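You operate a simulated robot arm through the tools that you are given. There is no shell and no other tool.

The job below is to be done with a simulated robot arm. You get a single attempt, and the scene is never put back.

JOB
Pour about 80 ml of the dye named on the purple card into the beaker and stir out the streaks.
Fine: put the jug and the blue paddle back, and stand the beaker on the tray. Set down upright: what you pick out, beaker.

It is judged by the outcome, as a careful person would: the job done as asked, and still so three seconds after it is handed in. It fails if anything else is knocked over, pushed out of place, dropped, spilled or broken.

ROBOT AND FRAMES
A 6-joint arm with a two-finger gripper, fixed in place. Base frame: the origin is on the floor under the middle of its stand, x ahead of it, y to its left, z up; the work surface is at about z = 900. Units: mm, degrees, N and s.
It reaches about 1572 mm from its shoulder. Its first joint turns from -166.0 to 166.0 degrees. Payload 2.45 kg.
Tool frame: the origin (TCP) lies between the finger pads and is the grasp point; the fingertips stand 20 mm ahead of it; z points along the fingers, y is the line along which they close. The gripper opens to 140 mm; its body begins 168 mm behind the TCP.
Orientation is told as [roll, pitch, yaw] about the base's x, y, z axes, in that order, counted from this pose: with the fingers straight down and closing along the base's y, the tool's x points along the base's -x, its y along +y and its z along -z.

CONTROLS
- The arm moves only by the tool apply_moves. Its argument "series" is one flat list of numbers, 7 for each row, row after row: the turn, a rotation vector about the tool's x, y, z in degrees, then the shift along the tool's x, y, z in mm, then the gripper command, from -1 (shut) to 1 (fully open), values between in proportion. In form: [ax, ay, az, tx, ty, tz, fingers, ax, ay, az, tx, ty, tz, fingers, ...]. A call has 1 to 20 rows; each row shifts and turns the commanded pose from where the row before left it, along the tool's axes as they then stand. A row lasts 0.2 s, in which the tool goes at most 50 mm and 8.6 degrees; a call with a longer step from one row to the next is refused whole, and so is a gripper value outside its range. Where a pose cannot be reached the arm comes as near as it can. A force on the tool above 40 N (or 10 N above the force at the start of the call, whichever is more), or a blocked arm, ends the call early, and 0.2 s more pass. The fingers move at their own pace (about 45 mm/s each) and stop on an object; they squeeze with about 36 N. The grip force told is the motor's: it shows also when the fingers shut on nothing. Time passes only in rows, and 0.2 s behind the last, so rows that do not move let the fingers close. It gives the time, the measured TCP pose, the force on the tool (base axes), the opening and the grip force at its end, in the units of the frame above (readings bear some noise), with the torque about the TCP (base axes, N m) and any sound that the robot's microphone picked up.
- Cameras (640 x 400 px; columns grow to the right, rows downward): "scene" is fixed at [48.9, 499.2, 1490.6]; the picture's right is [-0.47, -0.88, 0.00], its down [-0.33, 0.17, -0.93] and it looks along [0.82, -0.44, -0.37] (base axes); focal length 306 px, centre (320, 200). "wrist" rides on the gripper at [78, 11, -209] in the tool frame; the picture's right is [-0.14, 0.99, 0.00], its down [-0.92, -0.13, -0.37] and it looks along [-0.36, -0.05, 0.93] (tool axes); focal length 280 px, centre (320, 200). There is no depth. A picture from a camera that has moved, and an enlarged one, comes with that camera's place and axes in the base frame and with its lens.
- get_image(camera): a new picture of that camera. No time passes.
- zoom(camera, box): a new picture of the part [left, top, right, bottom] of that camera's present view, enlarged. No time passes.
- hand_in(): hands the job in; it is judged then, once.

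Nothing tells you positions but the pictures and the camera data. Unless the task says otherwise, let go and move clear before handing in.

The tools are called after "Call:" as a command line: name --argument value ..., lists and objects as JSON in quotes. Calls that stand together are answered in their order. apply_moves: Moves the arm, as the interface text tells. Its arguments: {"type":"object","properties":{"series":{"type":"array"}},"required":["series"]} The other tools are called the same way: get_image (camera) takes a picture; zoom (camera, box) takes an enlarged picture of a part of a camera's view; hand_in () hands the job in.

At the start:

```text
t: 0.0
ee_pos: [564.1, 400.9, 1359.5]
ee_rot: [0.0, -0.1, -0.1]
contact_force: [0.2, -0.2, 0.6]
ft_torque: [-0.01, 0.02, 0.03]
grip_width: 140.0
grasp_force: 0.1
```

scene: 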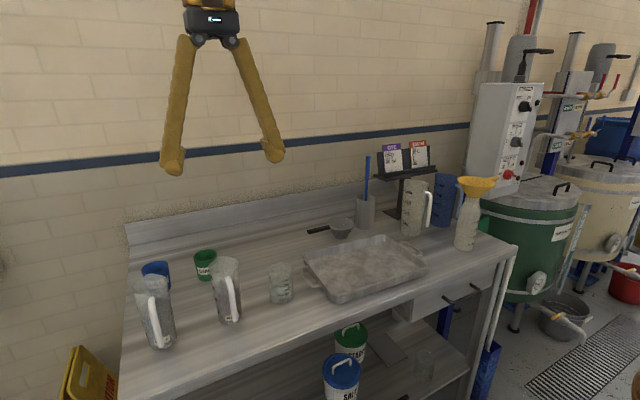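
wrist: 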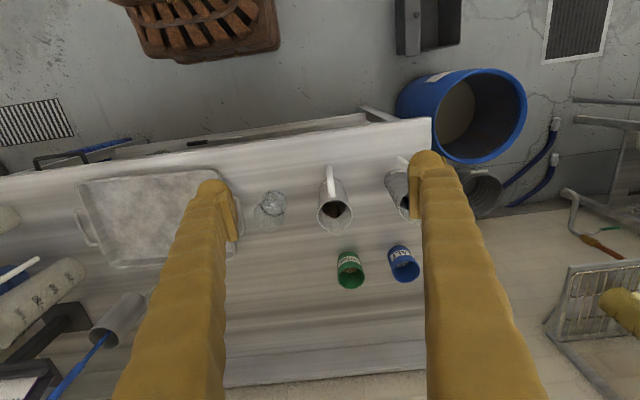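

I see a bench with jugs, a beaker, a tray, a paddle in a holder and two cards on a stand. I'll zoom in on the cards and objects first.

Call:
zoom --camera "scene" --box '[350, 130, 450, 192]'

Call:
zoom --camera "scene" --box '[120, 230, 320, 355]'

Call:
zoom --camera "scene" --box '[300, 140, 520, 278]'

Call:
zoom --camera "wrist" --box '[230, 140, 440, 300]'

```text
6.40 times, centred on (400, 161) of scene
camera zoom: at [48.9, 499.2, 1490.6], right [-0.47, -0.88, 0.0], down [-0.33, 0.17, -0.93], along [0.82, -0.44, -0.37], focal length 1960 px, centre (-192, 450)
```

zoom: 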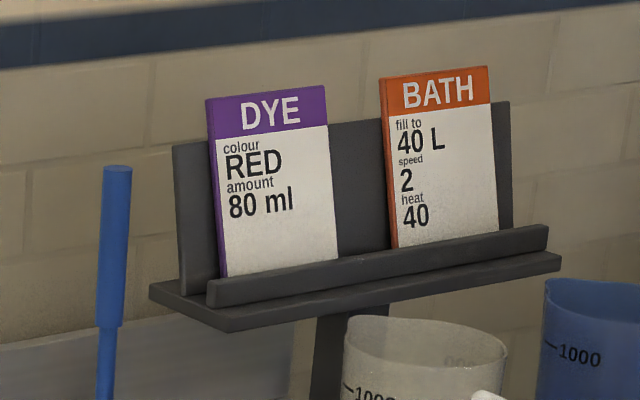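

```text
3.20 times, centred on (220, 292) of scene
camera zoom: at [48.9, 499.2, 1490.6], right [-0.47, -0.88, 0.0], down [-0.33, 0.17, -0.93], along [0.82, -0.44, -0.37], focal length 980 px, centre (640, -96)
```

zoom: 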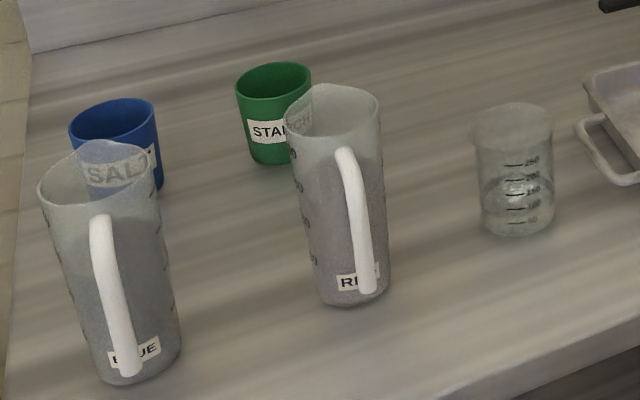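

```text
2.90 times, centred on (410, 209) of scene
camera zoom: at [48.9, 499.2, 1490.6], right [-0.47, -0.88, 0.0], down [-0.33, 0.17, -0.93], along [0.82, -0.44, -0.37], focal length 888 px, centre (59, 174)
```

zoom: 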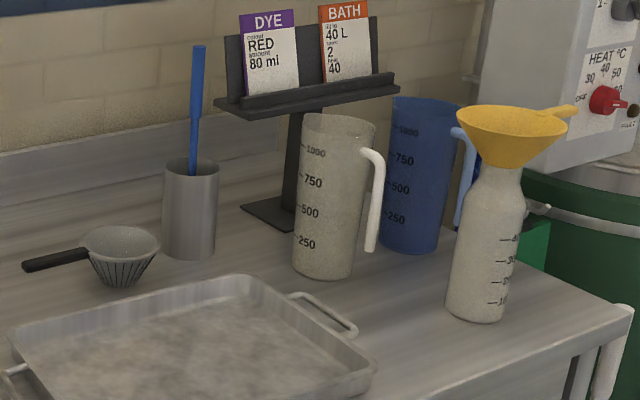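

```text
2.50 times, centred on (335, 220) of wrist
camera zoom: at [484.6, 414.0, 1568.8], right [0.14, 0.99, 0.0], down [0.92, -0.13, 0.37], along [0.37, -0.05, -0.93], focal length 701 px, centre (282, 150)
```

zoom: 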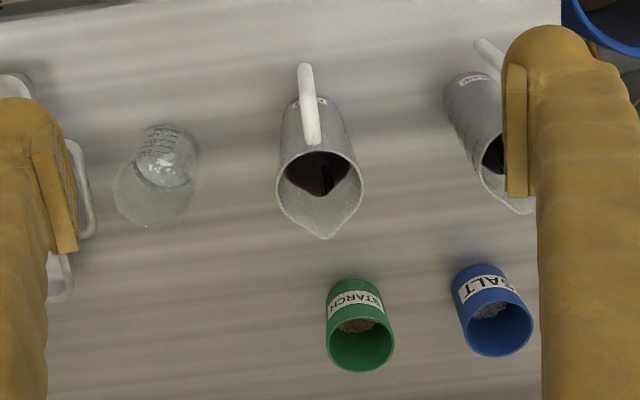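

The purple card says RED, 80 ml, and the red jug is the middle one at roughly (720, 408), with the beaker near (737, 256). I'll zoom in more closely to read the levels and get the geometry.

Call:
zoom --camera "scene" --box '[256, 254, 304, 310]'

Call:
zoom --camera "scene" --box '[190, 245, 270, 335]'

Call:
zoom --camera "scene" --box '[330, 145, 410, 240]'

Call:
zoom --camera "scene" --box '[290, 220, 440, 314]'

Call:
zoom --camera "wrist" --box '[0, 150, 200, 400]'

```text
7.14 times, centred on (280, 282) of scene
camera zoom: at [48.9, 499.2, 1490.6], right [-0.47, -0.88, 0.0], down [-0.33, 0.17, -0.93], along [0.82, -0.44, -0.37], focal length 2188 px, centre (606, -386)
```

zoom: 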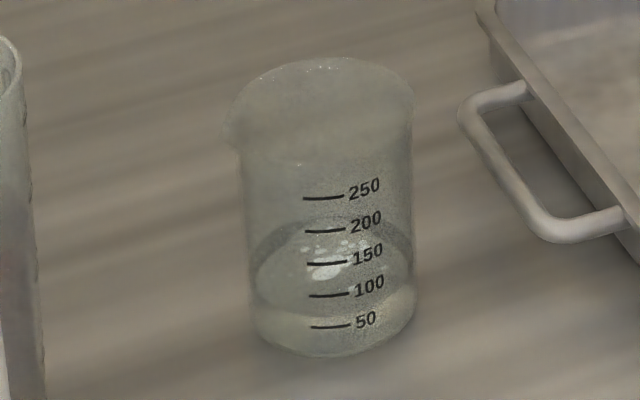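

```text
4.44 times, centred on (230, 290) of scene
camera zoom: at [48.9, 499.2, 1490.6], right [-0.47, -0.88, 0.0], down [-0.33, 0.17, -0.93], along [0.82, -0.44, -0.37], focal length 1361 px, centre (720, -200)
```

zoom: 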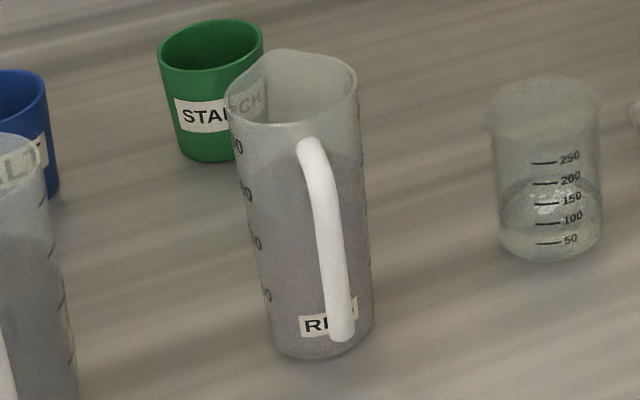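

```text
4.21 times, centred on (370, 192) of scene
camera zoom: at [48.9, 499.2, 1490.6], right [-0.47, -0.88, 0.0], down [-0.33, 0.17, -0.93], along [0.82, -0.44, -0.37], focal length 1290 px, centre (110, 232)
```

zoom: 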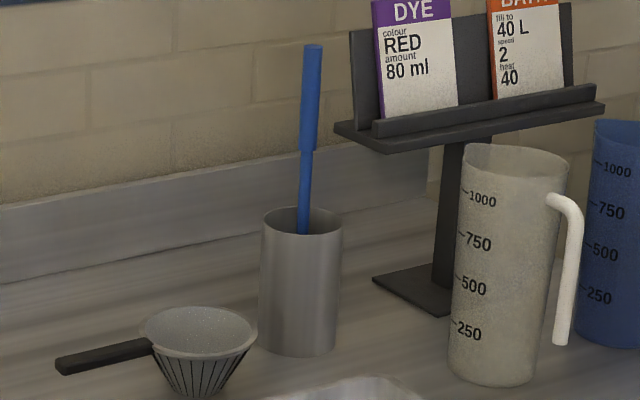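

```text
4.26 times, centred on (365, 267) of scene
camera zoom: at [48.9, 499.2, 1490.6], right [-0.47, -0.88, 0.0], down [-0.33, 0.17, -0.93], along [0.82, -0.44, -0.37], focal length 1303 px, centre (128, -85)
```

zoom: 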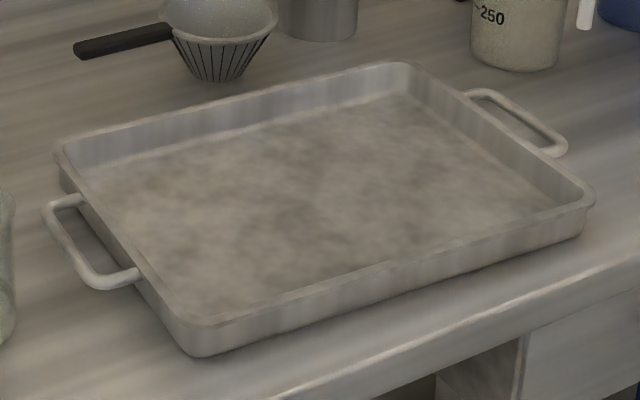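

```text
1.60 times, centred on (100, 275) of wrist
camera zoom: at [484.6, 414.0, 1568.8], right [0.14, 0.99, 0.0], down [0.92, -0.13, 0.37], along [0.37, -0.05, -0.93], focal length 449 px, centre (672, 80)
```

zoom: 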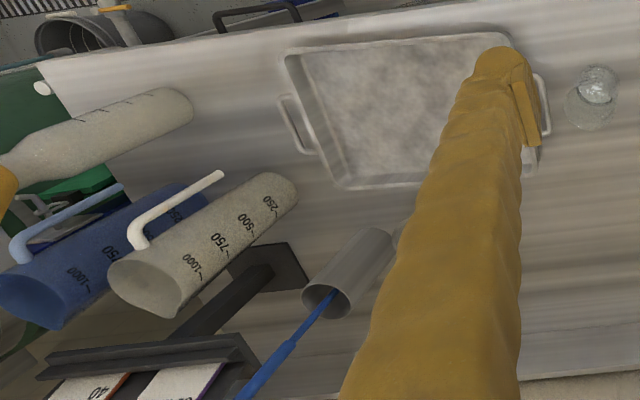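

The red jug stands at about (722, 408) with its handle toward the robot and its spout along +x. The beaker at about (738, 255) already holds some water, so I'll tip the gripper to a 30° downward attitude above the bench and check the pose.

Call:
apply_moves --series '[0, -8.571, 0, 0, 0, 0, 0.5, 0, -8.571, 0, 0, 0, 0, 0.5, 0, -8.571, 0, 0, 0, 0, 0.5, 0, -8.571, 0, 0, 0, 0, 0.5, 0, -8.571, 0, 0, 0, 0, 0.5, 0, -8.571, 0, 0, 0, 0, 0.5, 0, -8.571, 0, 0, 0, 0, 0.5, 0, 0, 0, 0, 0, 0, 0.5]'

Call:
zoom --camera "scene" --box '[262, 274, 298, 306]'

```text
t: 1.8
ee_pos: [563.4, 402.7, 1359.5]
ee_rot: [0.1, -60.1, -0.1]
contact_force: [-0.4, 0.0, -1.0]
ft_torque: [0.01, 0.01, -0.03]
grip_width: 105.1
grasp_force: 0.1
```

```text
12.50 times, centred on (280, 290) of scene
camera zoom: at [48.9, 499.2, 1490.6], right [-0.47, -0.88, 0.0], down [-0.33, 0.17, -0.93], along [0.82, -0.44, -0.37], focal length 3828 px, centre (820, -925)
```

zoom: 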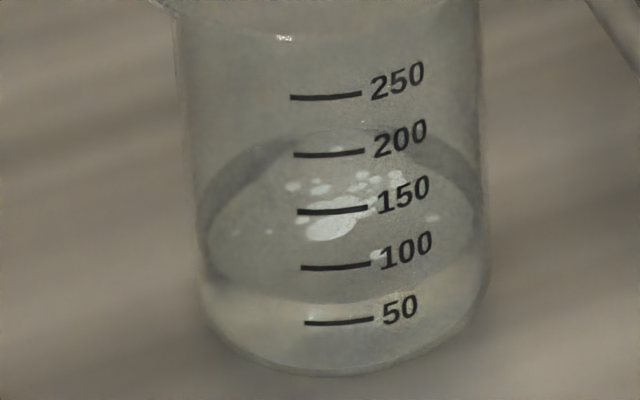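

The beaker reads about 68 ml by its marks, so it should read about 148 after the pour. Next I'll lower to a pre-grasp pose behind the jug handle at about (592, 408, 1060).

Call:
apply_moves --series '[0, 0, 0, 24.51, 0.53, 17.45, 0.5, 0, 0, 0, 24.51, 0.53, 17.45, 0.5, 0, 0, 0, 24.51, 0.53, 17.45, 0.5, 0, 0, 0, 24.51, 0.53, 17.45, 0.5, 0, 0, 0, 24.51, 0.53, 17.45, 0.5, 0, 0, 0, 24.51, 0.53, 17.45, 0.5, 0, 0, 0, 24.51, 0.53, 17.45, 0.5, 0, 0, 0, 24.51, 0.53, 17.45, 0.5, 0, 0, 0, 24.51, 0.53, 17.45, 0.5, 0, 0, 0, 24.51, 0.53, 17.45, 0.5, 0, 0, 0, 0, 0, 0, 0.5]'

Call:
get_image --camera "scene"

Call:
get_image --camera "wrist"

```text
t: 4.2
ee_pos: [591.8, 407.0, 1060.1]
ee_rot: [0.0, -60.1, -0.1]
contact_force: [-0.2, 0.2, -0.4]
ft_torque: [-0.01, -0.04, -0.02]
grip_width: 105.1
grasp_force: 0.1
```

```text
taken
```

scene: 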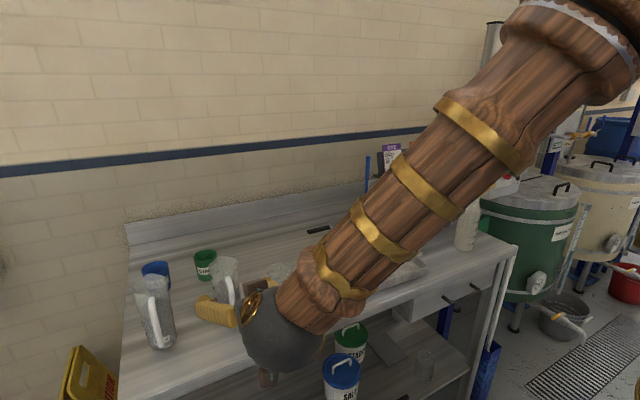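

```text
taken
camera wrist: at [371.2, 419.2, 1097.2], right [0.07, 0.99, 0.12], down [0.14, -0.13, 0.98], along [0.99, -0.05, -0.15], focal length 280 px, centre (320, 200)
```

wrist: 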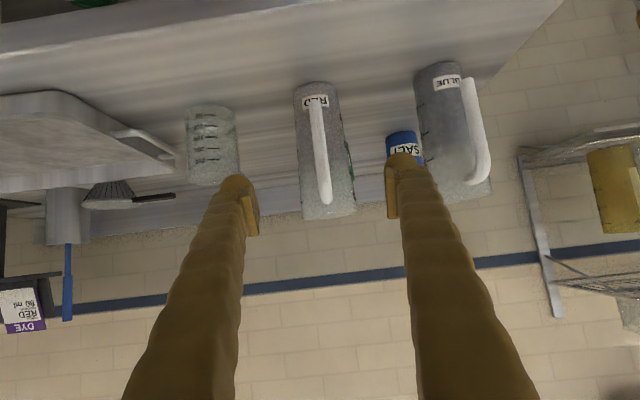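

The gripper is behind the jug, and I need the jug's exact centreline relative to the fingers. I'll zoom the wrist view to measure its edges.

Call:
zoom --camera "wrist" --box '[240, 70, 400, 230]'

Call:
zoom --camera "scene" --box '[180, 240, 300, 340]'

```text
2.50 times, centred on (320, 150) of wrist
camera zoom: at [371.2, 419.2, 1097.2], right [0.07, 0.99, 0.12], down [0.14, -0.13, 0.98], along [0.99, -0.05, -0.15], focal length 701 px, centre (320, 325)
```

zoom: 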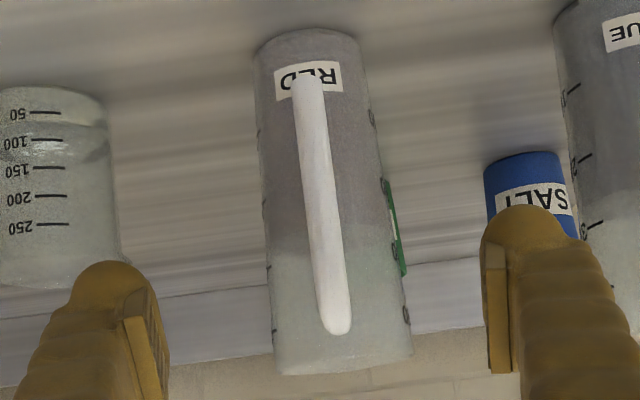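

```text
4.00 times, centred on (240, 290) of scene
camera zoom: at [48.9, 499.2, 1490.6], right [-0.47, -0.88, 0.0], down [-0.33, 0.17, -0.93], along [0.82, -0.44, -0.37], focal length 1225 px, centre (640, -160)
```

zoom: 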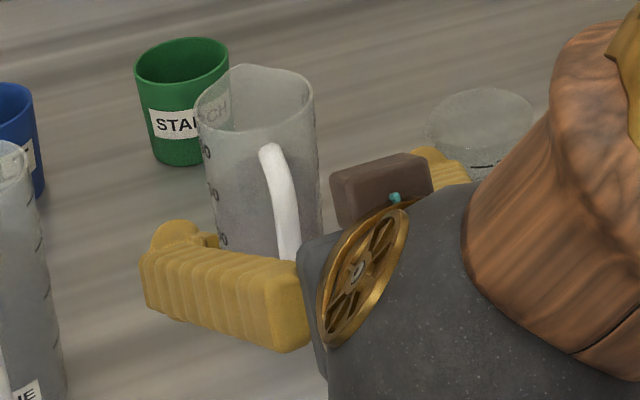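

The jug's centreline is about y = 410.5 and it is roughly 60% full. I'll advance to straddle it at z = 975 without closing yet.

Call:
apply_moves --series '[0, 0, 0, 0, 3.5, 0, 0.5, 0, 0, 0, 1.075, 0, 19.41, 0.5, 0, 0, 0, 1.075, 0, 19.41, 0.5, 0, 0, 0, 1.075, 0, 19.41, 0.5, 0, 0, 0, 1.075, 0, 19.41, 0.5, 0, 0, 0, 1.075, 0, 19.41, 0.5, 0, 0, 0, 1.075, 0, 19.41, 0.5, 0, 0, 0, 1.075, 0, 19.41, 0.5, 0, 0, 0, 1.075, 0, 19.41, 0.5, 0, 0, 0, 0, 0, 0, 0.5]'

Call:
get_image --camera "wrist"

Call:
zoom --camera "scene" --box '[180, 240, 300, 340]'

```text
t: 6.4
ee_pos: [721.6, 409.4, 976.9]
ee_rot: [-0.1, -60.2, -0.1]
contact_force: [0.6, -0.1, 0.1]
ft_torque: [0.0, -0.04, -0.01]
grip_width: 105.3
grasp_force: 0.1
```

```text
taken
camera wrist: at [501.6, 422.4, 1012.4], right [0.07, 0.99, 0.12], down [0.14, -0.13, 0.98], along [0.99, -0.05, -0.15], focal length 280 px, centre (320, 200)
```

wrist: 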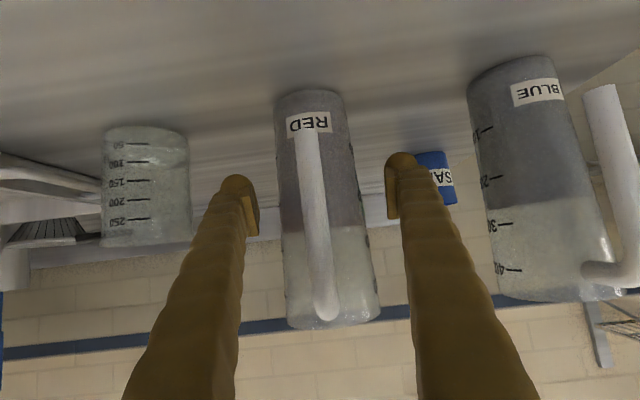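

```text
4.00 times, centred on (240, 290) of scene
camera zoom: at [48.9, 499.2, 1490.6], right [-0.47, -0.88, 0.0], down [-0.33, 0.17, -0.93], along [0.82, -0.44, -0.37], focal length 1225 px, centre (640, -160)
```

zoom: 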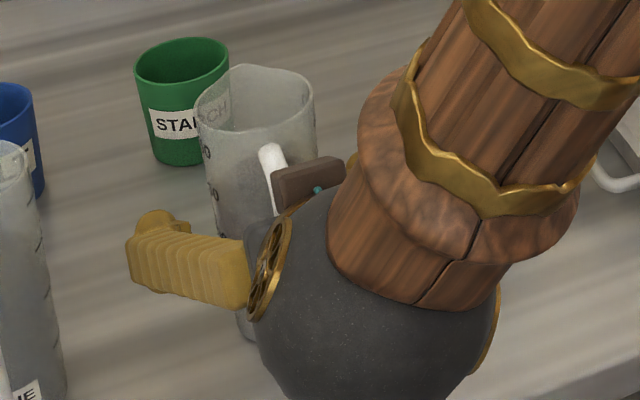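

The jug is centred between the fingers, with its level at about the 300 mark. I'll close the grip now.

Call:
apply_moves --series '[0, 0, 0, 0, 0, 0, -1, 0, 0, 0, 0, 0, 0, -1, 0, 0, 0, 0, 0, 0, -1, 0, 0, 0, 0, 0, 0, -1, 0, 0, 0, 0, 0, 0, -1, 0, 0, 0, 0, 0, 0, -1]'

Call:
get_image --camera "wrist"

```text
t: 7.8
ee_pos: [722.6, 409.5, 974.9]
ee_rot: [0.0, -60.0, -0.1]
contact_force: [0.0, -1.7, 1.2]
ft_torque: [0.02, -0.03, 0.01]
grip_width: 65.4
grasp_force: 36.0
```

```text
taken
camera wrist: at [501.6, 422.4, 1012.5], right [0.07, 0.99, 0.12], down [0.14, -0.13, 0.98], along [0.99, -0.05, -0.15], focal length 280 px, centre (320, 200)
```

wrist: 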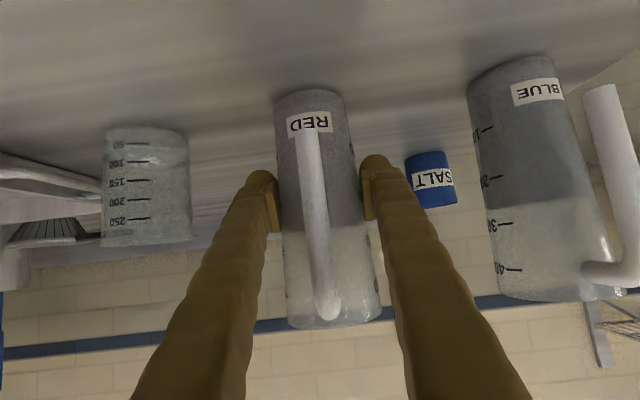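

The jug is gripped at 65.4 mm width with 36 N. I'll lift gently by 25 mm and read the weight.

Call:
apply_moves --series '[0, 0, 0, -2.6, 0, -1.5, -1, 0, 0, 0, -4.33, 0, -2.5, -1, 0, 0, 0, -6.93, 0, -4, -1, 0, 0, 0, -5.2, 0, -3, -1, 0, 0, 0, -2.6, 0, -1.5, -1, 0, 0, 0, 0, 0, 0, -1, 0, 0, 0, 0, 0, 0, -1]'

Call:
get_image --camera "wrist"

Call:
zoom --camera "scene" --box '[180, 230, 300, 340]'

```text
t: 9.4
ee_pos: [722.0, 410.3, 999.3]
ee_rot: [0.0, -60.1, 0.0]
contact_force: [1.2, -0.1, -3.8]
ft_torque: [0.04, 0.03, 0.0]
grip_width: 65.7
grasp_force: 36.6
```

```text
taken
camera wrist: at [501.2, 422.5, 1037.3], right [0.07, 0.99, 0.12], down [0.14, -0.13, 0.98], along [0.99, -0.05, -0.15], focal length 280 px, centre (320, 200)
```

wrist: 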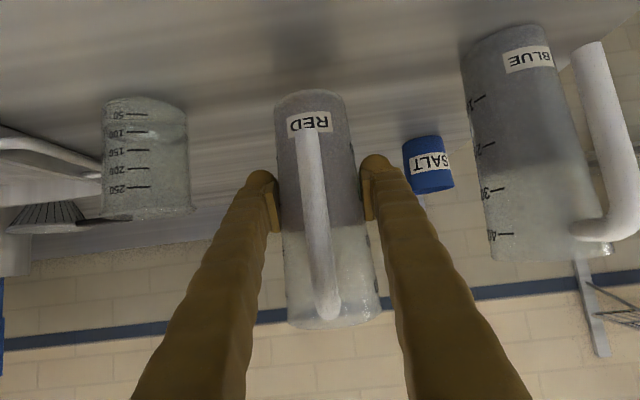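

```text
3.64 times, centred on (240, 285) of scene
camera zoom: at [48.9, 499.2, 1490.6], right [-0.47, -0.88, 0.0], down [-0.33, 0.17, -0.93], along [0.82, -0.44, -0.37], focal length 1114 px, centre (611, -109)
```

zoom: 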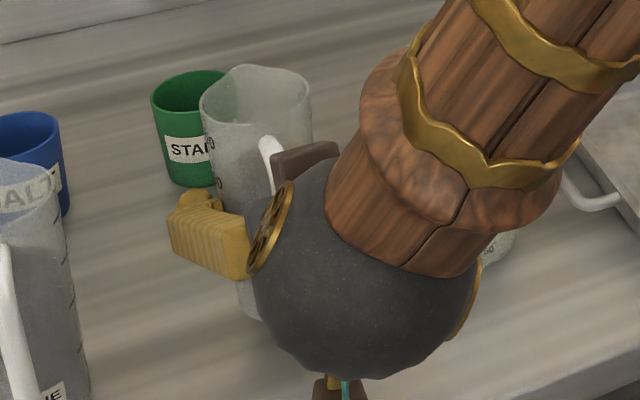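

The jug is held firmly, weighs about 4 N and sits unchanged between the pads. I'll raise it slowly to about z = 1125 to clear everything.

Call:
apply_moves --series '[0, 0, 0, -3.46, 0, -2, -1, 0, 0, 0, -6.93, 0, -4, -1, 0, 0, 0, -10.39, 0, -6, -1, 0, 0, 0, -10.39, 0, -6, -1, 0, 0, 0, -10.39, 0, -6, -1, 0, 0, 0, -10.39, 0, -6, -1, 0, 0, 0, -10.39, 0, -6, -1, 0, 0, 0, -10.39, 0, -6, -1, 0, 0, 0, -10.39, 0, -6, -1, 0, 0, 0, -10.39, 0, -6, -1, 0, 0, 0, -7.79, 0, -4.5, -1, 0, 0, 0, -4.33, 0, -2.5, -1, 0, 0, 0, -2.6, 0, -1.5, -1, 0, 0, 0, 0, 0, 0, -1, 0, 0, 0, 0, 0, 0, -1]'

Call:
get_image --camera "wrist"

```text
t: 12.6
ee_pos: [721.1, 410.5, 1125.0]
ee_rot: [0.0, -59.9, -0.1]
contact_force: [-0.1, 0.2, -3.6]
ft_torque: [0.01, -0.02, 0.0]
grip_width: 65.4
grasp_force: 35.9
```

```text
taken
camera wrist: at [501.2, 422.6, 1161.9], right [0.07, 0.99, 0.12], down [0.14, -0.13, 0.98], along [0.99, -0.05, -0.15], focal length 280 px, centre (320, 200)
```

wrist: 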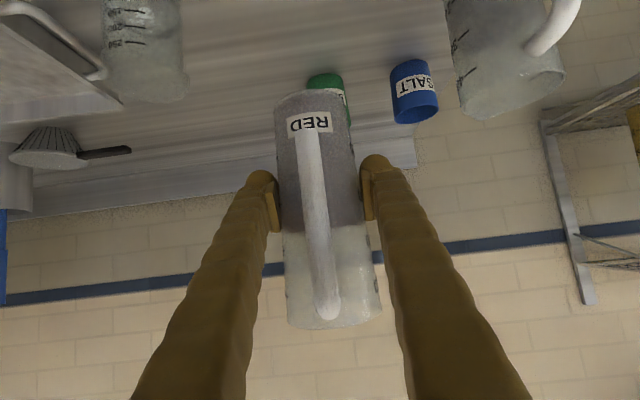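

The jug is clear of everything at z = 1125. I'll carry it sideways to about (668, 196), which is short of the beaker on the side away from the scene camera.

Call:
apply_moves --series '[0, 0, 0, 0.508, -4.073, -0.879, -1, 0, 0, 0, 1.016, -8.146, -1.758, -1, 0, 0, 0, 1.693, -13.576, -2.93, -1, 0, 0, 0, 1.693, -13.576, -2.93, -1, 0, 0, 0, 1.693, -13.576, -2.93, -1, 0, 0, 0, 1.693, -13.576, -2.93, -1, 0, 0, 0, 1.693, -13.576, -2.93, -1, 0, 0, 0, 1.693, -13.576, -2.93, -1, 0, 0, 0, 1.693, -13.576, -2.93, -1, 0, 0, 0, 1.693, -13.576, -2.93, -1, 0, 0, 0, 1.693, -13.576, -2.93, -1, 0, 0, 0, 1.693, -13.576, -2.93, -1, 0, 0, 0, 1.693, -13.576, -2.93, -1, 0, 0, 0, 1.693, -13.576, -2.93, -1, 0, 0, 0, 1.693, -13.576, -2.93, -1, 0, 0, 0, 1.693, -13.576, -2.93, -1, 0, 0, 0, 1.016, -8.146, -1.758, -1, 0, 0, 0, 0.508, -4.073, -0.879, -1, 0, 0, 0, 0, 0, 0, -1]'

Call:
apply_moves --series '[-2.6, 0, -1.5, 0, 0, 0, -1, -4.33, 0, -2.5, 0, 0, 0, -1, -4.33, 0, -2.5, 0, 0, 0, -1, -4.33, 0, -2.5, 0, 0, 0, -1, -4.33, 0, -2.5, 0, 0, 0, -1, -4.33, 0, -2.5, 0, 0, 0, -1, -4.33, 0, -2.5, 0, 0, 0, -1, -4.33, 0, -2.5, 0, 0, 0, -1, -1.732, 0, -1, 0, 0, 0, -1, 0, 0, 0, 0, 0, 0, -1, 0, 0, 0, 0, 0, 0, -1]'

Call:
get_image --camera "scene"

Call:
get_image --camera "wrist"

```text
t: 16.6
ee_pos: [668.7, 194.8, 1125.0]
ee_rot: [0.1, -60.1, -0.1]
contact_force: [-0.7, -0.7, -3.5]
ft_torque: [-0.02, 0.0, 0.01]
grip_width: 65.3
grasp_force: 35.9
```

```text
t: 19.0
ee_pos: [664.9, 204.5, 1122.6]
ee_rot: [-0.5, -59.9, 15.3]
contact_force: [0.6, -0.1, -3.1]
ft_torque: [0.0, -0.01, 0.0]
grip_width: 65.4
grasp_force: 35.9
out of reach, approached as far as the arm can: row 4, 5, 6, 7, 8
```

```text
taken
```

scene: 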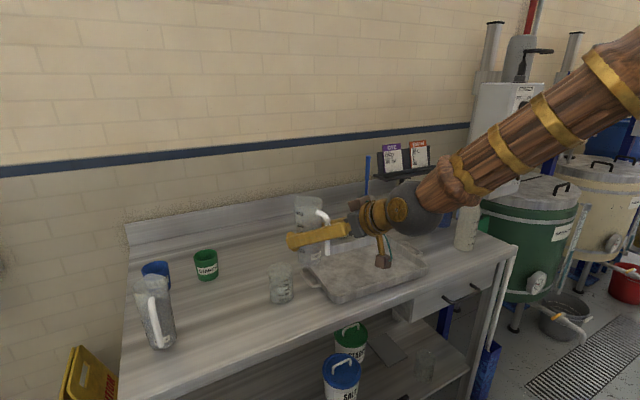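

```text
taken
camera wrist: at [449.2, 159.9, 1160.2], right [-0.19, 0.98, 0.11], down [0.17, -0.08, 0.98], along [0.97, 0.2, -0.15], focal length 280 px, centre (320, 200)
```

wrist: 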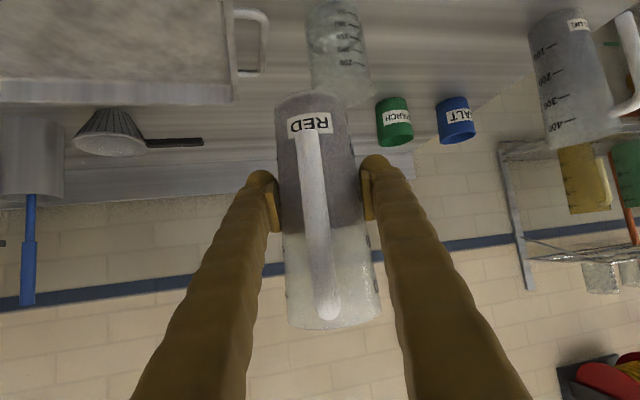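

The arm's limits stopped the yaw at about 15°, which is good enough, and the jug is still level. Now I'll position it so that the lip will come over the beaker, then tilt 40°, which is below the pouring angle.

Call:
apply_moves --series '[0, 0, 0, 0.94, 7.9, -1.63, -1, 0, 0, 0, 0.94, 7.9, -1.63, -1, 0, 0, 0, 0.94, 7.9, -1.63, -1, 0, 0, 0, 0.94, 7.9, -1.63, -1, 0, 0, 0, 0, 0, 0, -1, 0, 2, 0, 0, 0, 0, -1, 0, 4, 0, 0, 0, 0, -1, 0, 4, 0, 0, 0, 0, -1, 0, 4, 0, 0, 0, 0, -1, 0, 4, 0, 0, 0, 0, -1, 0, 4, 0, 0, 0, 0, -1, 0, 4, 0, 0, 0, 0, -1, 0, 4, 0, 0, 0, 0, -1, 0, 4, 0, 0, 0, 0, -1, 0, 4, 0, 0, 0, 0, -1, 0, 2, 0, 0, 0, 0, -1, 0, 0, 0, 0, 0, 0, -1]'

Call:
get_image --camera "scene"

Call:
get_image --camera "wrist"

```text
t: 22.6
ee_pos: [654.4, 223.1, 1121.9]
ee_rot: [-3.1, -33.5, 15.8]
contact_force: [0.0, -0.3, -4.0]
ft_torque: [0.01, -0.02, -0.01]
grip_width: 65.0
grasp_force: 35.9
out of reach, approached as far as the arm can: row 1, 8, 9, 10, 11, 12
```

```text
taken
```

scene: 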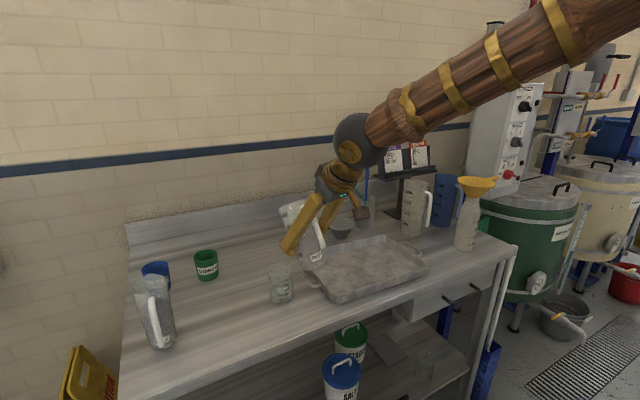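

```text
taken
camera wrist: at [474.6, 196.8, 1252.9], right [-0.13, 0.99, 0.03], down [0.57, 0.05, 0.82], along [0.81, 0.13, -0.57], focal length 280 px, centre (320, 200)
```

wrist: 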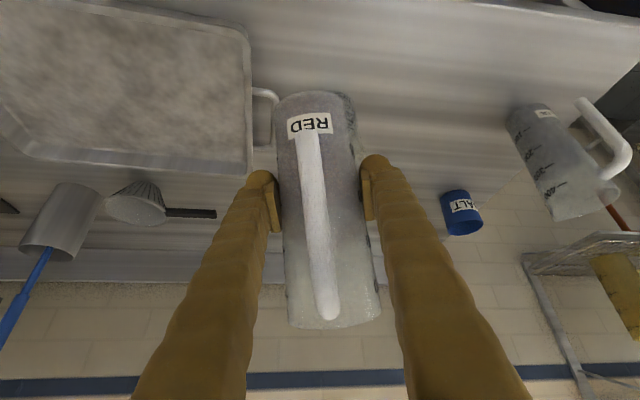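

Near the wrist's singular alignment some rows were cut short, leaving the jug tilted about 27° with a slight roll, though nothing has spilled. I'll restore roll and yaw to zero, away from that alignment, before going on.

Call:
apply_moves --series '[-1.55, 0, 0, 0, 0, 0, -1, -1.55, 0, 0, 0, 0, 0, -1, 2.18, 0, 3.29, 0, 0, 0, -1, 2.18, 0, 3.29, 0, 0, 0, -1, 2.18, 0, 3.29, 0, 0, 0, -1, 2.18, 0, 3.29, 0, 0, 0, -1, 0, 0, 0, 0, 0, 0, -1, 0, 0, 0, 0, 0, 0, -1]'

Call:
zoom --camera "scene" --box '[240, 180, 400, 310]'

```text
t: 24.4
ee_pos: [655.0, 223.0, 1122.5]
ee_rot: [0.0, -33.6, 0.0]
contact_force: [0.3, 0.3, -3.3]
ft_torque: [-0.04, -0.04, 0.01]
grip_width: 65.2
grasp_force: 36.0
```

```text
3.08 times, centred on (320, 245) of scene
camera zoom: at [48.9, 499.2, 1490.6], right [-0.47, -0.88, 0.0], down [-0.33, 0.17, -0.93], along [0.82, -0.44, -0.37], focal length 942 px, centre (320, 62)
```

zoom: 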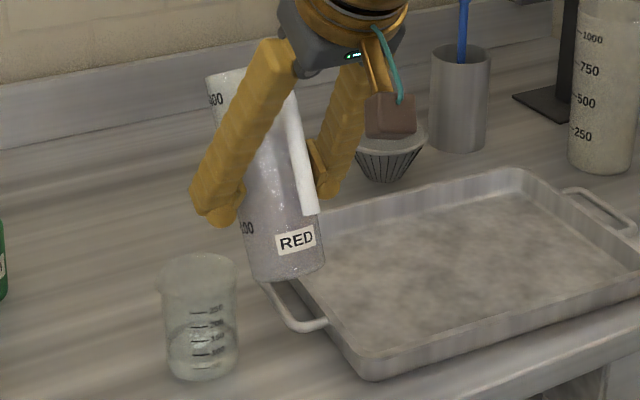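

The jug is now at zero roll and yaw, tilted 26°. I'll yaw 30° here, away from the singular pose, so the jug won't block the scene camera's view of the beaker.

Call:
apply_moves --series '[-2.767, 0, -4.165, 0, 0, 0, -1, -2.767, 0, -4.165, 0, 0, 0, -1, -2.767, 0, -4.165, 0, 0, 0, -1, -2.767, 0, -4.165, 0, 0, 0, -1, -2.767, 0, -4.165, 0, 0, 0, -1, -2.767, 0, -4.165, 0, 0, 0, -1, 0, 0, 0, 0, 0, 0, -1]'

Call:
get_image --camera "scene"

```text
t: 26.0
ee_pos: [653.5, 223.4, 1122.1]
ee_rot: [0.0, -33.6, 30.1]
contact_force: [-0.3, -0.2, -3.1]
ft_torque: [-0.01, -0.01, -0.03]
grip_width: 65.2
grasp_force: 35.8
```

```text
taken
```

scene: 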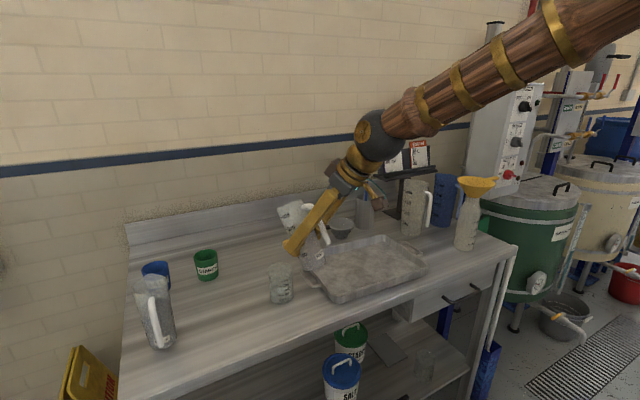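

Yaw 30° was reached cleanly and the beaker is fully visible. I'll lower toward the beaker with the jug still below its pouring angle.

Call:
apply_moves --series '[0, 0, 0, 7.02, -2.11, 9.75, -1, 0, 0, 0, 7.02, -2.11, 9.75, -1, 0, 0, 0, 7.02, -2.11, 9.75, -1, 0, 0, 0, 7.02, -2.11, 9.75, -1, 0, 0, 0, 7.02, -2.11, 9.75, -1, 0, 0, 0, 7.02, -2.11, 9.75, -1, 0, 0, 0, 0, 0, 0, -1, 0, 3, 0, 0, 0, 0, -1, 0, 4, 0, 0, 0, 0, -1, 0, 4, 0, 0, 0, 0, -1, 0, 3, 0, 0, 0, 0, -1, 0, 0, 0, 0, 0, 0, -1, 0, 0, 0, 0, 0, 0, -1]'

Call:
get_image --camera "scene"

Call:
zoom --camera "scene" --box '[240, 210, 360, 310]'

Call:
get_image --camera "wrist"

```text
t: 28.8
ee_pos: [658.9, 210.8, 1049.5]
ee_rot: [0.1, -19.6, 30.0]
contact_force: [0.4, 0.1, -3.1]
ft_torque: [0.05, -0.08, 0.03]
grip_width: 65.3
grasp_force: 35.5
```

```text
taken
```

scene: 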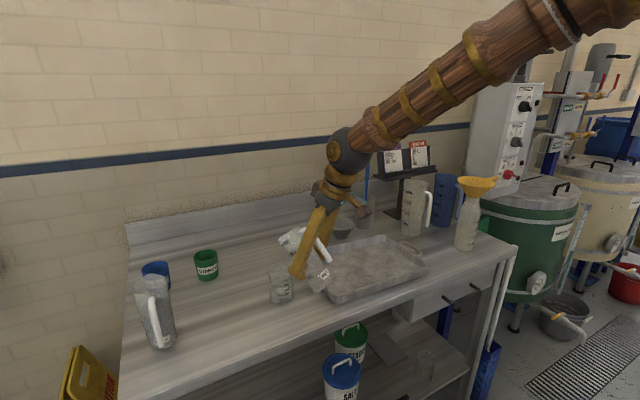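

```text
4.00 times, centred on (300, 260) of scene
camera zoom: at [48.9, 499.2, 1490.6], right [-0.47, -0.88, 0.0], down [-0.33, 0.17, -0.93], along [0.82, -0.44, -0.37], focal length 1225 px, centre (400, -40)
```

zoom: 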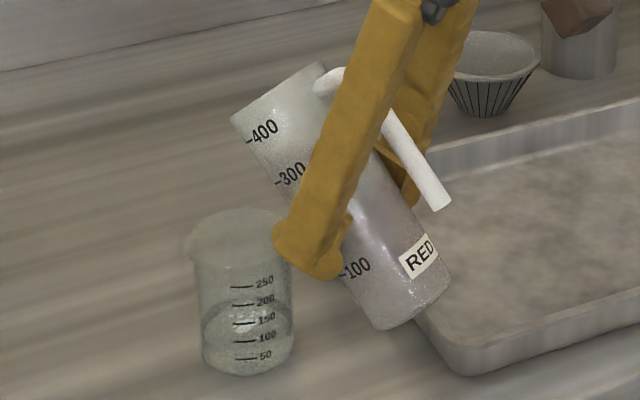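

```text
taken
camera wrist: at [528.9, 149.9, 1221.2], right [-0.38, 0.92, 0.05], down [0.71, 0.26, 0.66], along [0.59, 0.28, -0.75], focal length 280 px, centre (320, 200)
```

wrist: 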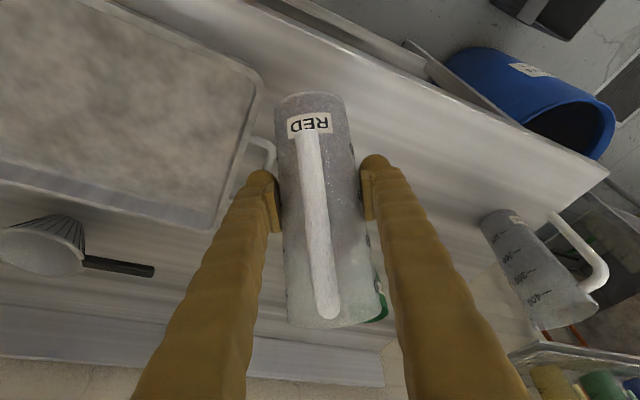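

The lip is tracking as computed, directly above the beaker centre. I'll move back 17 mm and down 20 mm, then tilt to about 50° and look.

Call:
apply_moves --series '[0, 0, 0, 7.57, 0, 4.37, -1, 0, 0, 0, 7.57, 0, 4.37, -1, 0, 0, 0, 7.57, 0, 4.37, -1, 0, 0, 0, 0, 0, 0, -1, 0, 3.2, 0, 0, 0, 0, -1, 0, 3.2, 0, 0, 0, 0, -1, 0, 3.2, 0, 0, 0, 0, -1, 0, 0, 0, 0, 0, 0, -1, 0, 0, 0, 0, 0, 0, -1]'

Call:
zoom --camera "scene" --box '[240, 220, 340, 310]'

```text
t: 30.8
ee_pos: [642.3, 201.7, 1030.4]
ee_rot: [0.0, -10.0, 30.3]
contact_force: [-0.8, 0.1, -2.4]
ft_torque: [0.0, 0.0, 0.02]
grip_width: 65.1
grasp_force: 35.9
```

```text
4.44 times, centred on (290, 265) of scene
camera zoom: at [48.9, 499.2, 1490.6], right [-0.47, -0.88, 0.0], down [-0.33, 0.17, -0.93], along [0.82, -0.44, -0.37], focal length 1361 px, centre (453, -89)
```

zoom: 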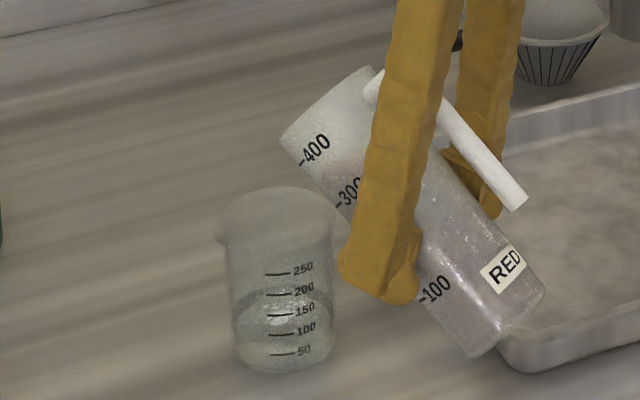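

At 50° of tilt nothing is flowing yet. I'll go on in small steps, watching the beaker.

Call:
apply_moves --series '[0, 2, 0, 0, 0, 0, -1, 0, 2, 0, 0, 0, 0, -1, 0, 0, 0, 0, 0, 0, -1, 0, 0, 0, 0, 0, 0, -1]'

Call:
zoom --camera "scene" --box '[250, 230, 330, 310]'

```text
t: 31.8
ee_pos: [642.8, 203.8, 1030.3]
ee_rot: [0.0, -6.0, 30.2]
contact_force: [0.2, -0.3, -3.3]
ft_torque: [0.02, -0.03, 0.0]
grip_width: 65.1
grasp_force: 36.1
```

```text
5.00 times, centred on (290, 270) of scene
camera zoom: at [48.9, 499.2, 1490.6], right [-0.47, -0.88, 0.0], down [-0.33, 0.17, -0.93], along [0.82, -0.44, -0.37], focal length 1531 px, centre (470, -150)
```

zoom: 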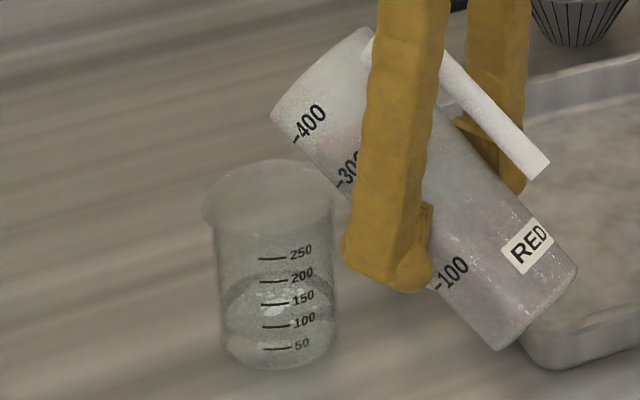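

Still no flow at 54°. I'll tilt another 4°.

Call:
apply_moves --series '[0, 2, 0, 0, 0, 0, -1, 0, 2, 0, 0, 0, 0, -1, 0, 0, 0, 0, 0, 0, -1, 0, 0, 0, 0, 0, 0, -1]'

Call:
zoom --camera "scene" --box '[250, 230, 330, 310]'

```text
t: 32.8
ee_pos: [643.5, 203.2, 1030.4]
ee_rot: [-0.1, -2.1, 30.1]
contact_force: [-0.4, -0.5, -4.1]
ft_torque: [0.04, -0.03, -0.02]
grip_width: 65.1
grasp_force: 36.1
```

```text
5.00 times, centred on (290, 270) of scene
camera zoom: at [48.9, 499.2, 1490.6], right [-0.47, -0.88, 0.0], down [-0.33, 0.17, -0.93], along [0.82, -0.44, -0.37], focal length 1531 px, centre (470, -150)
```

zoom: 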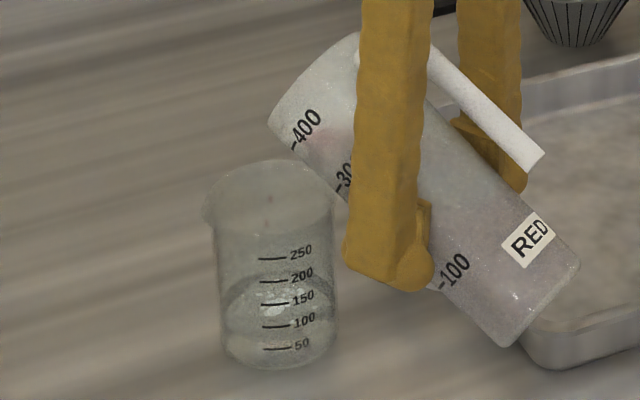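

A faint drop seems to be appearing at about 58°, so flow is close to starting. I'll add 2° and wait.

Call:
apply_moves --series '[0, 1, 0, 0, 0, 0, -1, 0, 1, 0, 0, 0, 0, -1, 0, 0, 0, 0, 0, 0, -1, 0, 0, 0, 0, 0, 0, -1, 0, 0, 0, 0, 0, 0, -1]'

Call:
zoom --camera "scene" --box '[250, 230, 330, 310]'

```text
t: 34.0
ee_pos: [644.5, 202.2, 1029.6]
ee_rot: [0.1, -0.1, 30.2]
contact_force: [0.6, -0.8, -1.7]
ft_torque: [-0.03, -0.03, -0.03]
grip_width: 65.2
grasp_force: 36.1
```

```text
5.00 times, centred on (290, 270) of scene
camera zoom: at [48.9, 499.2, 1490.6], right [-0.47, -0.88, 0.0], down [-0.33, 0.17, -0.93], along [0.82, -0.44, -0.37], focal length 1531 px, centre (470, -150)
```

zoom: 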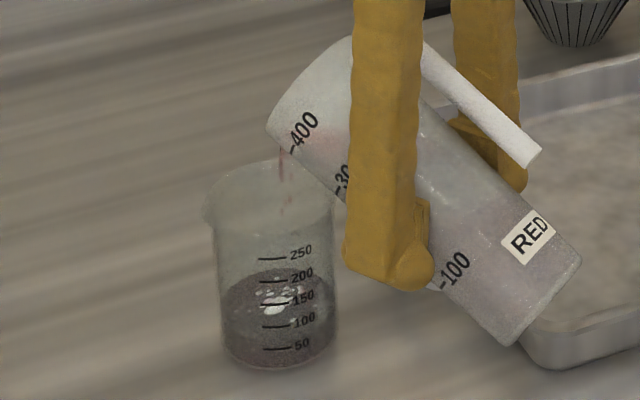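

Dye is flowing into the beaker. I'll zoom in to read the level before deciding anything more.

Call:
zoom --camera "scene" --box '[262, 266, 302, 306]'

```text
10.00 times, centred on (282, 286) of scene
camera zoom: at [48.9, 499.2, 1490.6], right [-0.47, -0.88, 0.0], down [-0.33, 0.17, -0.93], along [0.82, -0.44, -0.37], focal length 3063 px, centre (700, -660)
```

zoom: 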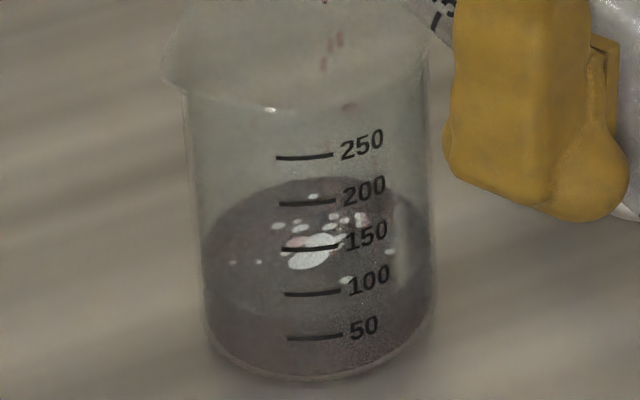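

About 5 ml has gone in so far. I'll hold this tilt for a second and check the rate.

Call:
apply_moves --series '[0, 0, 0, 0, 0, 0, -1, 0, 0, 0, 0, 0, 0, -1, 0, 0, 0, 0, 0, 0, -1, 0, 0, 0, 0, 0, 0, -1]'

Call:
zoom --camera "scene" --box '[262, 266, 302, 306]'

```text
t: 35.0
ee_pos: [643.8, 203.6, 1030.1]
ee_rot: [0.0, 0.0, 30.1]
contact_force: [0.8, -0.3, -2.9]
ft_torque: [0.05, -0.04, 0.03]
grip_width: 65.0
grasp_force: 35.5
```

```text
10.00 times, centred on (282, 286) of scene
camera zoom: at [48.9, 499.2, 1490.6], right [-0.47, -0.88, 0.0], down [-0.33, 0.17, -0.93], along [0.82, -0.44, -0.37], focal length 3063 px, centre (700, -660)
```

zoom: 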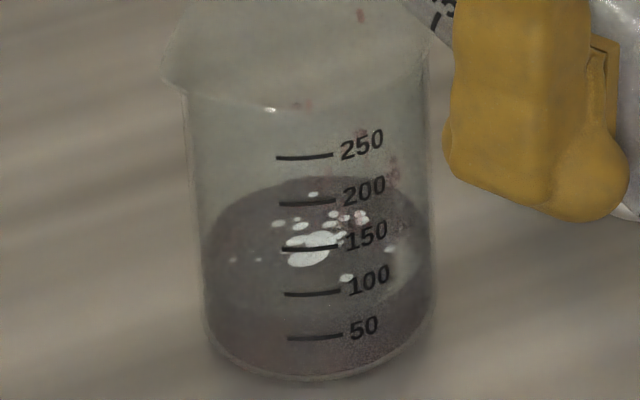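

The drops land a little toward the jug side of the beaker, still inside the rim. I'll shift 12 mm forward to centre the stream.

Call:
apply_moves --series '[0, 0, 0, -4, 0, 0, -1, 0, 0, 0, -4, 0, 0, -1, 0, 0, 0, -4, 0, 0, -1, 0, 0, 0, 0, 0, 0, -1]'

Call:
zoom --camera "scene" --box '[252, 246, 312, 306]'

Call:
get_image --camera "wrist"

```text
t: 36.0
ee_pos: [654.6, 208.5, 1029.5]
ee_rot: [0.0, 0.0, 30.1]
contact_force: [0.5, -0.4, -3.5]
ft_torque: [0.02, -0.03, 0.02]
grip_width: 65.1
grasp_force: 35.6
```

```text
6.67 times, centred on (282, 276) of scene
camera zoom: at [48.9, 499.2, 1490.6], right [-0.47, -0.88, 0.0], down [-0.33, 0.17, -0.93], along [0.82, -0.44, -0.37], focal length 2042 px, centre (573, -307)
```

zoom: 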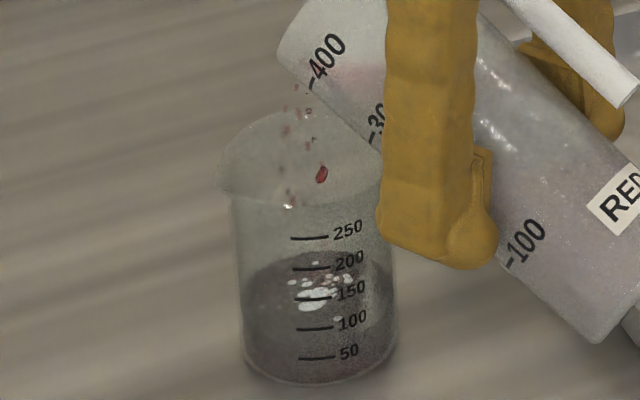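

```text
taken
camera wrist: at [581.0, 180.0, 1239.5], right [-0.38, 0.93, 0.0], down [0.86, 0.35, 0.37], along [0.34, 0.14, -0.93], focal length 280 px, centre (320, 200)
```

wrist: 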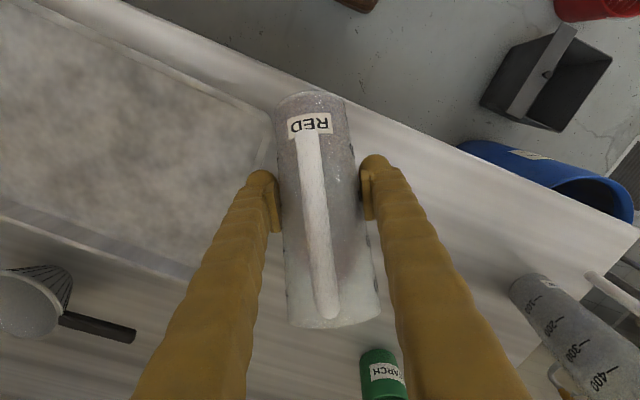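

Drops are now falling near the beaker's centre. I'll continue tilting by 2° and watch.

Call:
apply_moves --series '[0, 1, 0, 0, 0, 0, -1, 0, 1, 0, 0, 0, 0, -1, 0, 0, 0, 0, 0, 0, -1, 0, 0, 0, 0, 0, 0, -1, 0, 0, 0, 0, 0, 0, -1]'

Call:
zoom --camera "scene" --box '[252, 246, 312, 306]'

```text
t: 37.2
ee_pos: [654.4, 208.4, 1029.5]
ee_rot: [-0.1, 2.0, 30.1]
contact_force: [-0.4, 0.1, -4.1]
ft_torque: [0.01, -0.02, 0.0]
grip_width: 64.9
grasp_force: 36.2
```

```text
6.67 times, centred on (282, 276) of scene
camera zoom: at [48.9, 499.2, 1490.6], right [-0.47, -0.88, 0.0], down [-0.33, 0.17, -0.93], along [0.82, -0.44, -0.37], focal length 2042 px, centre (573, -307)
```

zoom: 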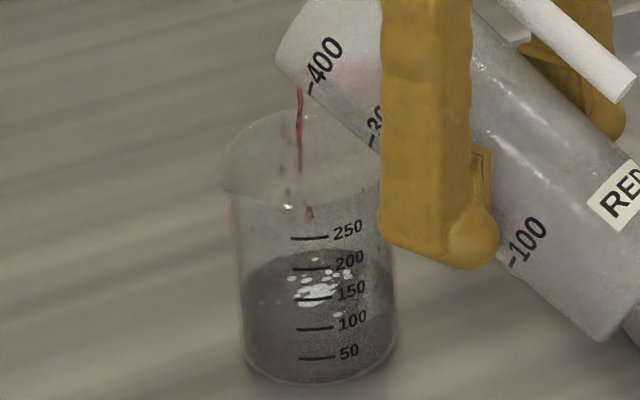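

A steady thin stream is running into the middle of the beaker, about 8 ml in so far. I'll tilt 2° more.

Call:
apply_moves --series '[0, 1, 0, 0, 0, 0, -1, 0, 1, 0, 0, 0, 0, -1, 0, 0, 0, 0, 0, 0, -1, 0, 0, 0, 0, 0, 0, -1, 0, 0, 0, 0, 0, 0, -1, 0, 0, 0, 0, 0, 0, -1]'

Call:
zoom --camera "scene" --box '[252, 246, 312, 306]'

```text
t: 38.6
ee_pos: [653.2, 209.2, 1030.4]
ee_rot: [0.0, 4.0, 30.1]
contact_force: [-0.4, 0.1, -3.3]
ft_torque: [-0.01, -0.01, -0.03]
grip_width: 65.1
grasp_force: 36.1
```

```text
6.67 times, centred on (282, 276) of scene
camera zoom: at [48.9, 499.2, 1490.6], right [-0.47, -0.88, 0.0], down [-0.33, 0.17, -0.93], along [0.82, -0.44, -0.37], focal length 2042 px, centre (573, -307)
```

zoom: 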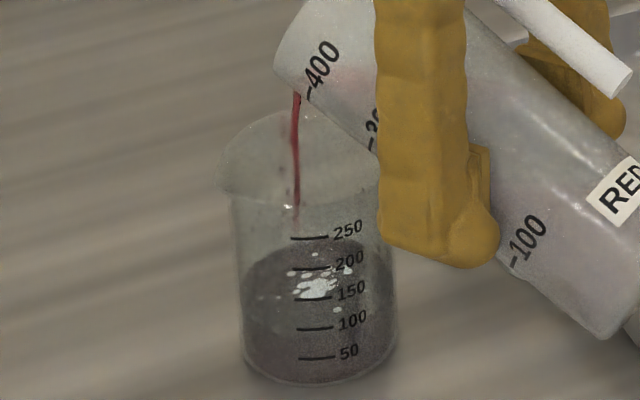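

The level is rising, with about 20 ml added. I'll hold for another second and read it at higher zoom.

Call:
apply_moves --series '[0, 0, 0, 0, 0, 0, -1, 0, 0, 0, 0, 0, 0, -1, 0, 0, 0, 0, 0, 0, -1, 0, 0, 0, 0, 0, 0, -1]'

Call:
zoom --camera "scene" --box '[262, 266, 302, 306]'

```text
t: 39.6
ee_pos: [653.4, 208.7, 1030.1]
ee_rot: [0.0, 3.9, 30.0]
contact_force: [0.1, 0.3, -3.7]
ft_torque: [0.02, -0.06, 0.0]
grip_width: 65.0
grasp_force: 36.7
```

```text
10.00 times, centred on (282, 286) of scene
camera zoom: at [48.9, 499.2, 1490.6], right [-0.47, -0.88, 0.0], down [-0.33, 0.17, -0.93], along [0.82, -0.44, -0.37], focal length 3063 px, centre (700, -660)
```

zoom: 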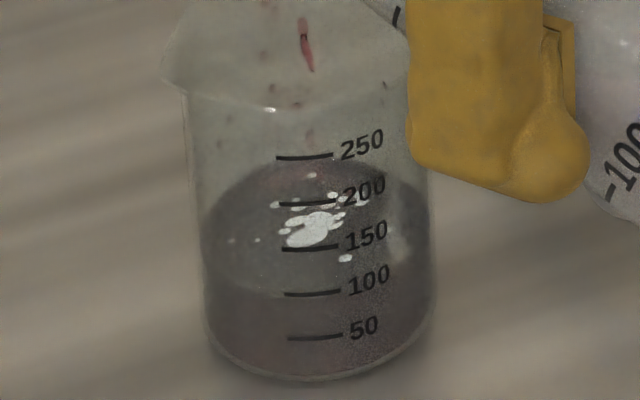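

About 24 ml is in, and the flow tapers off at 64°. I'll tilt 2° more and hold.

Call:
apply_moves --series '[0, 1, 0, 0, 0, 0, -1, 0, 1, 0, 0, 0, 0, -1, 0, 0, 0, 0, 0, 0, -1, 0, 0, 0, 0, 0, 0, -1, 0, 0, 0, 0, 0, 0, -1, 0, 0, 0, 0, 0, 0, -1, 0, 0, 0, 0, 0, 0, -1]'

Call:
zoom --camera "scene" --box '[262, 266, 302, 306]'

```text
t: 41.2
ee_pos: [653.2, 209.1, 1030.5]
ee_rot: [0.0, 5.9, 30.1]
contact_force: [-0.6, 0.4, -3.5]
ft_torque: [0.02, -0.03, 0.02]
grip_width: 64.6
grasp_force: 35.9
```

```text
10.00 times, centred on (282, 286) of scene
camera zoom: at [48.9, 499.2, 1490.6], right [-0.47, -0.88, 0.0], down [-0.33, 0.17, -0.93], along [0.82, -0.44, -0.37], focal length 3063 px, centre (700, -660)
```

zoom: 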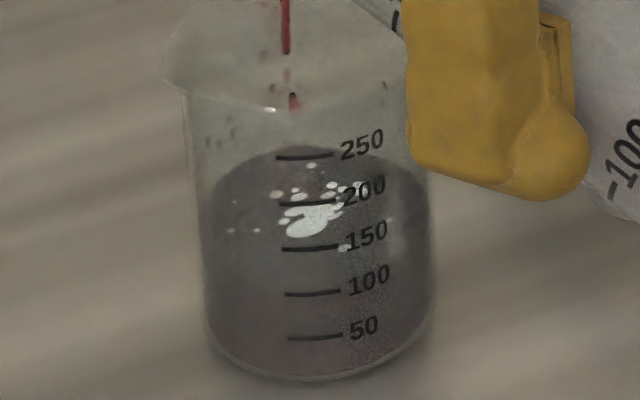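

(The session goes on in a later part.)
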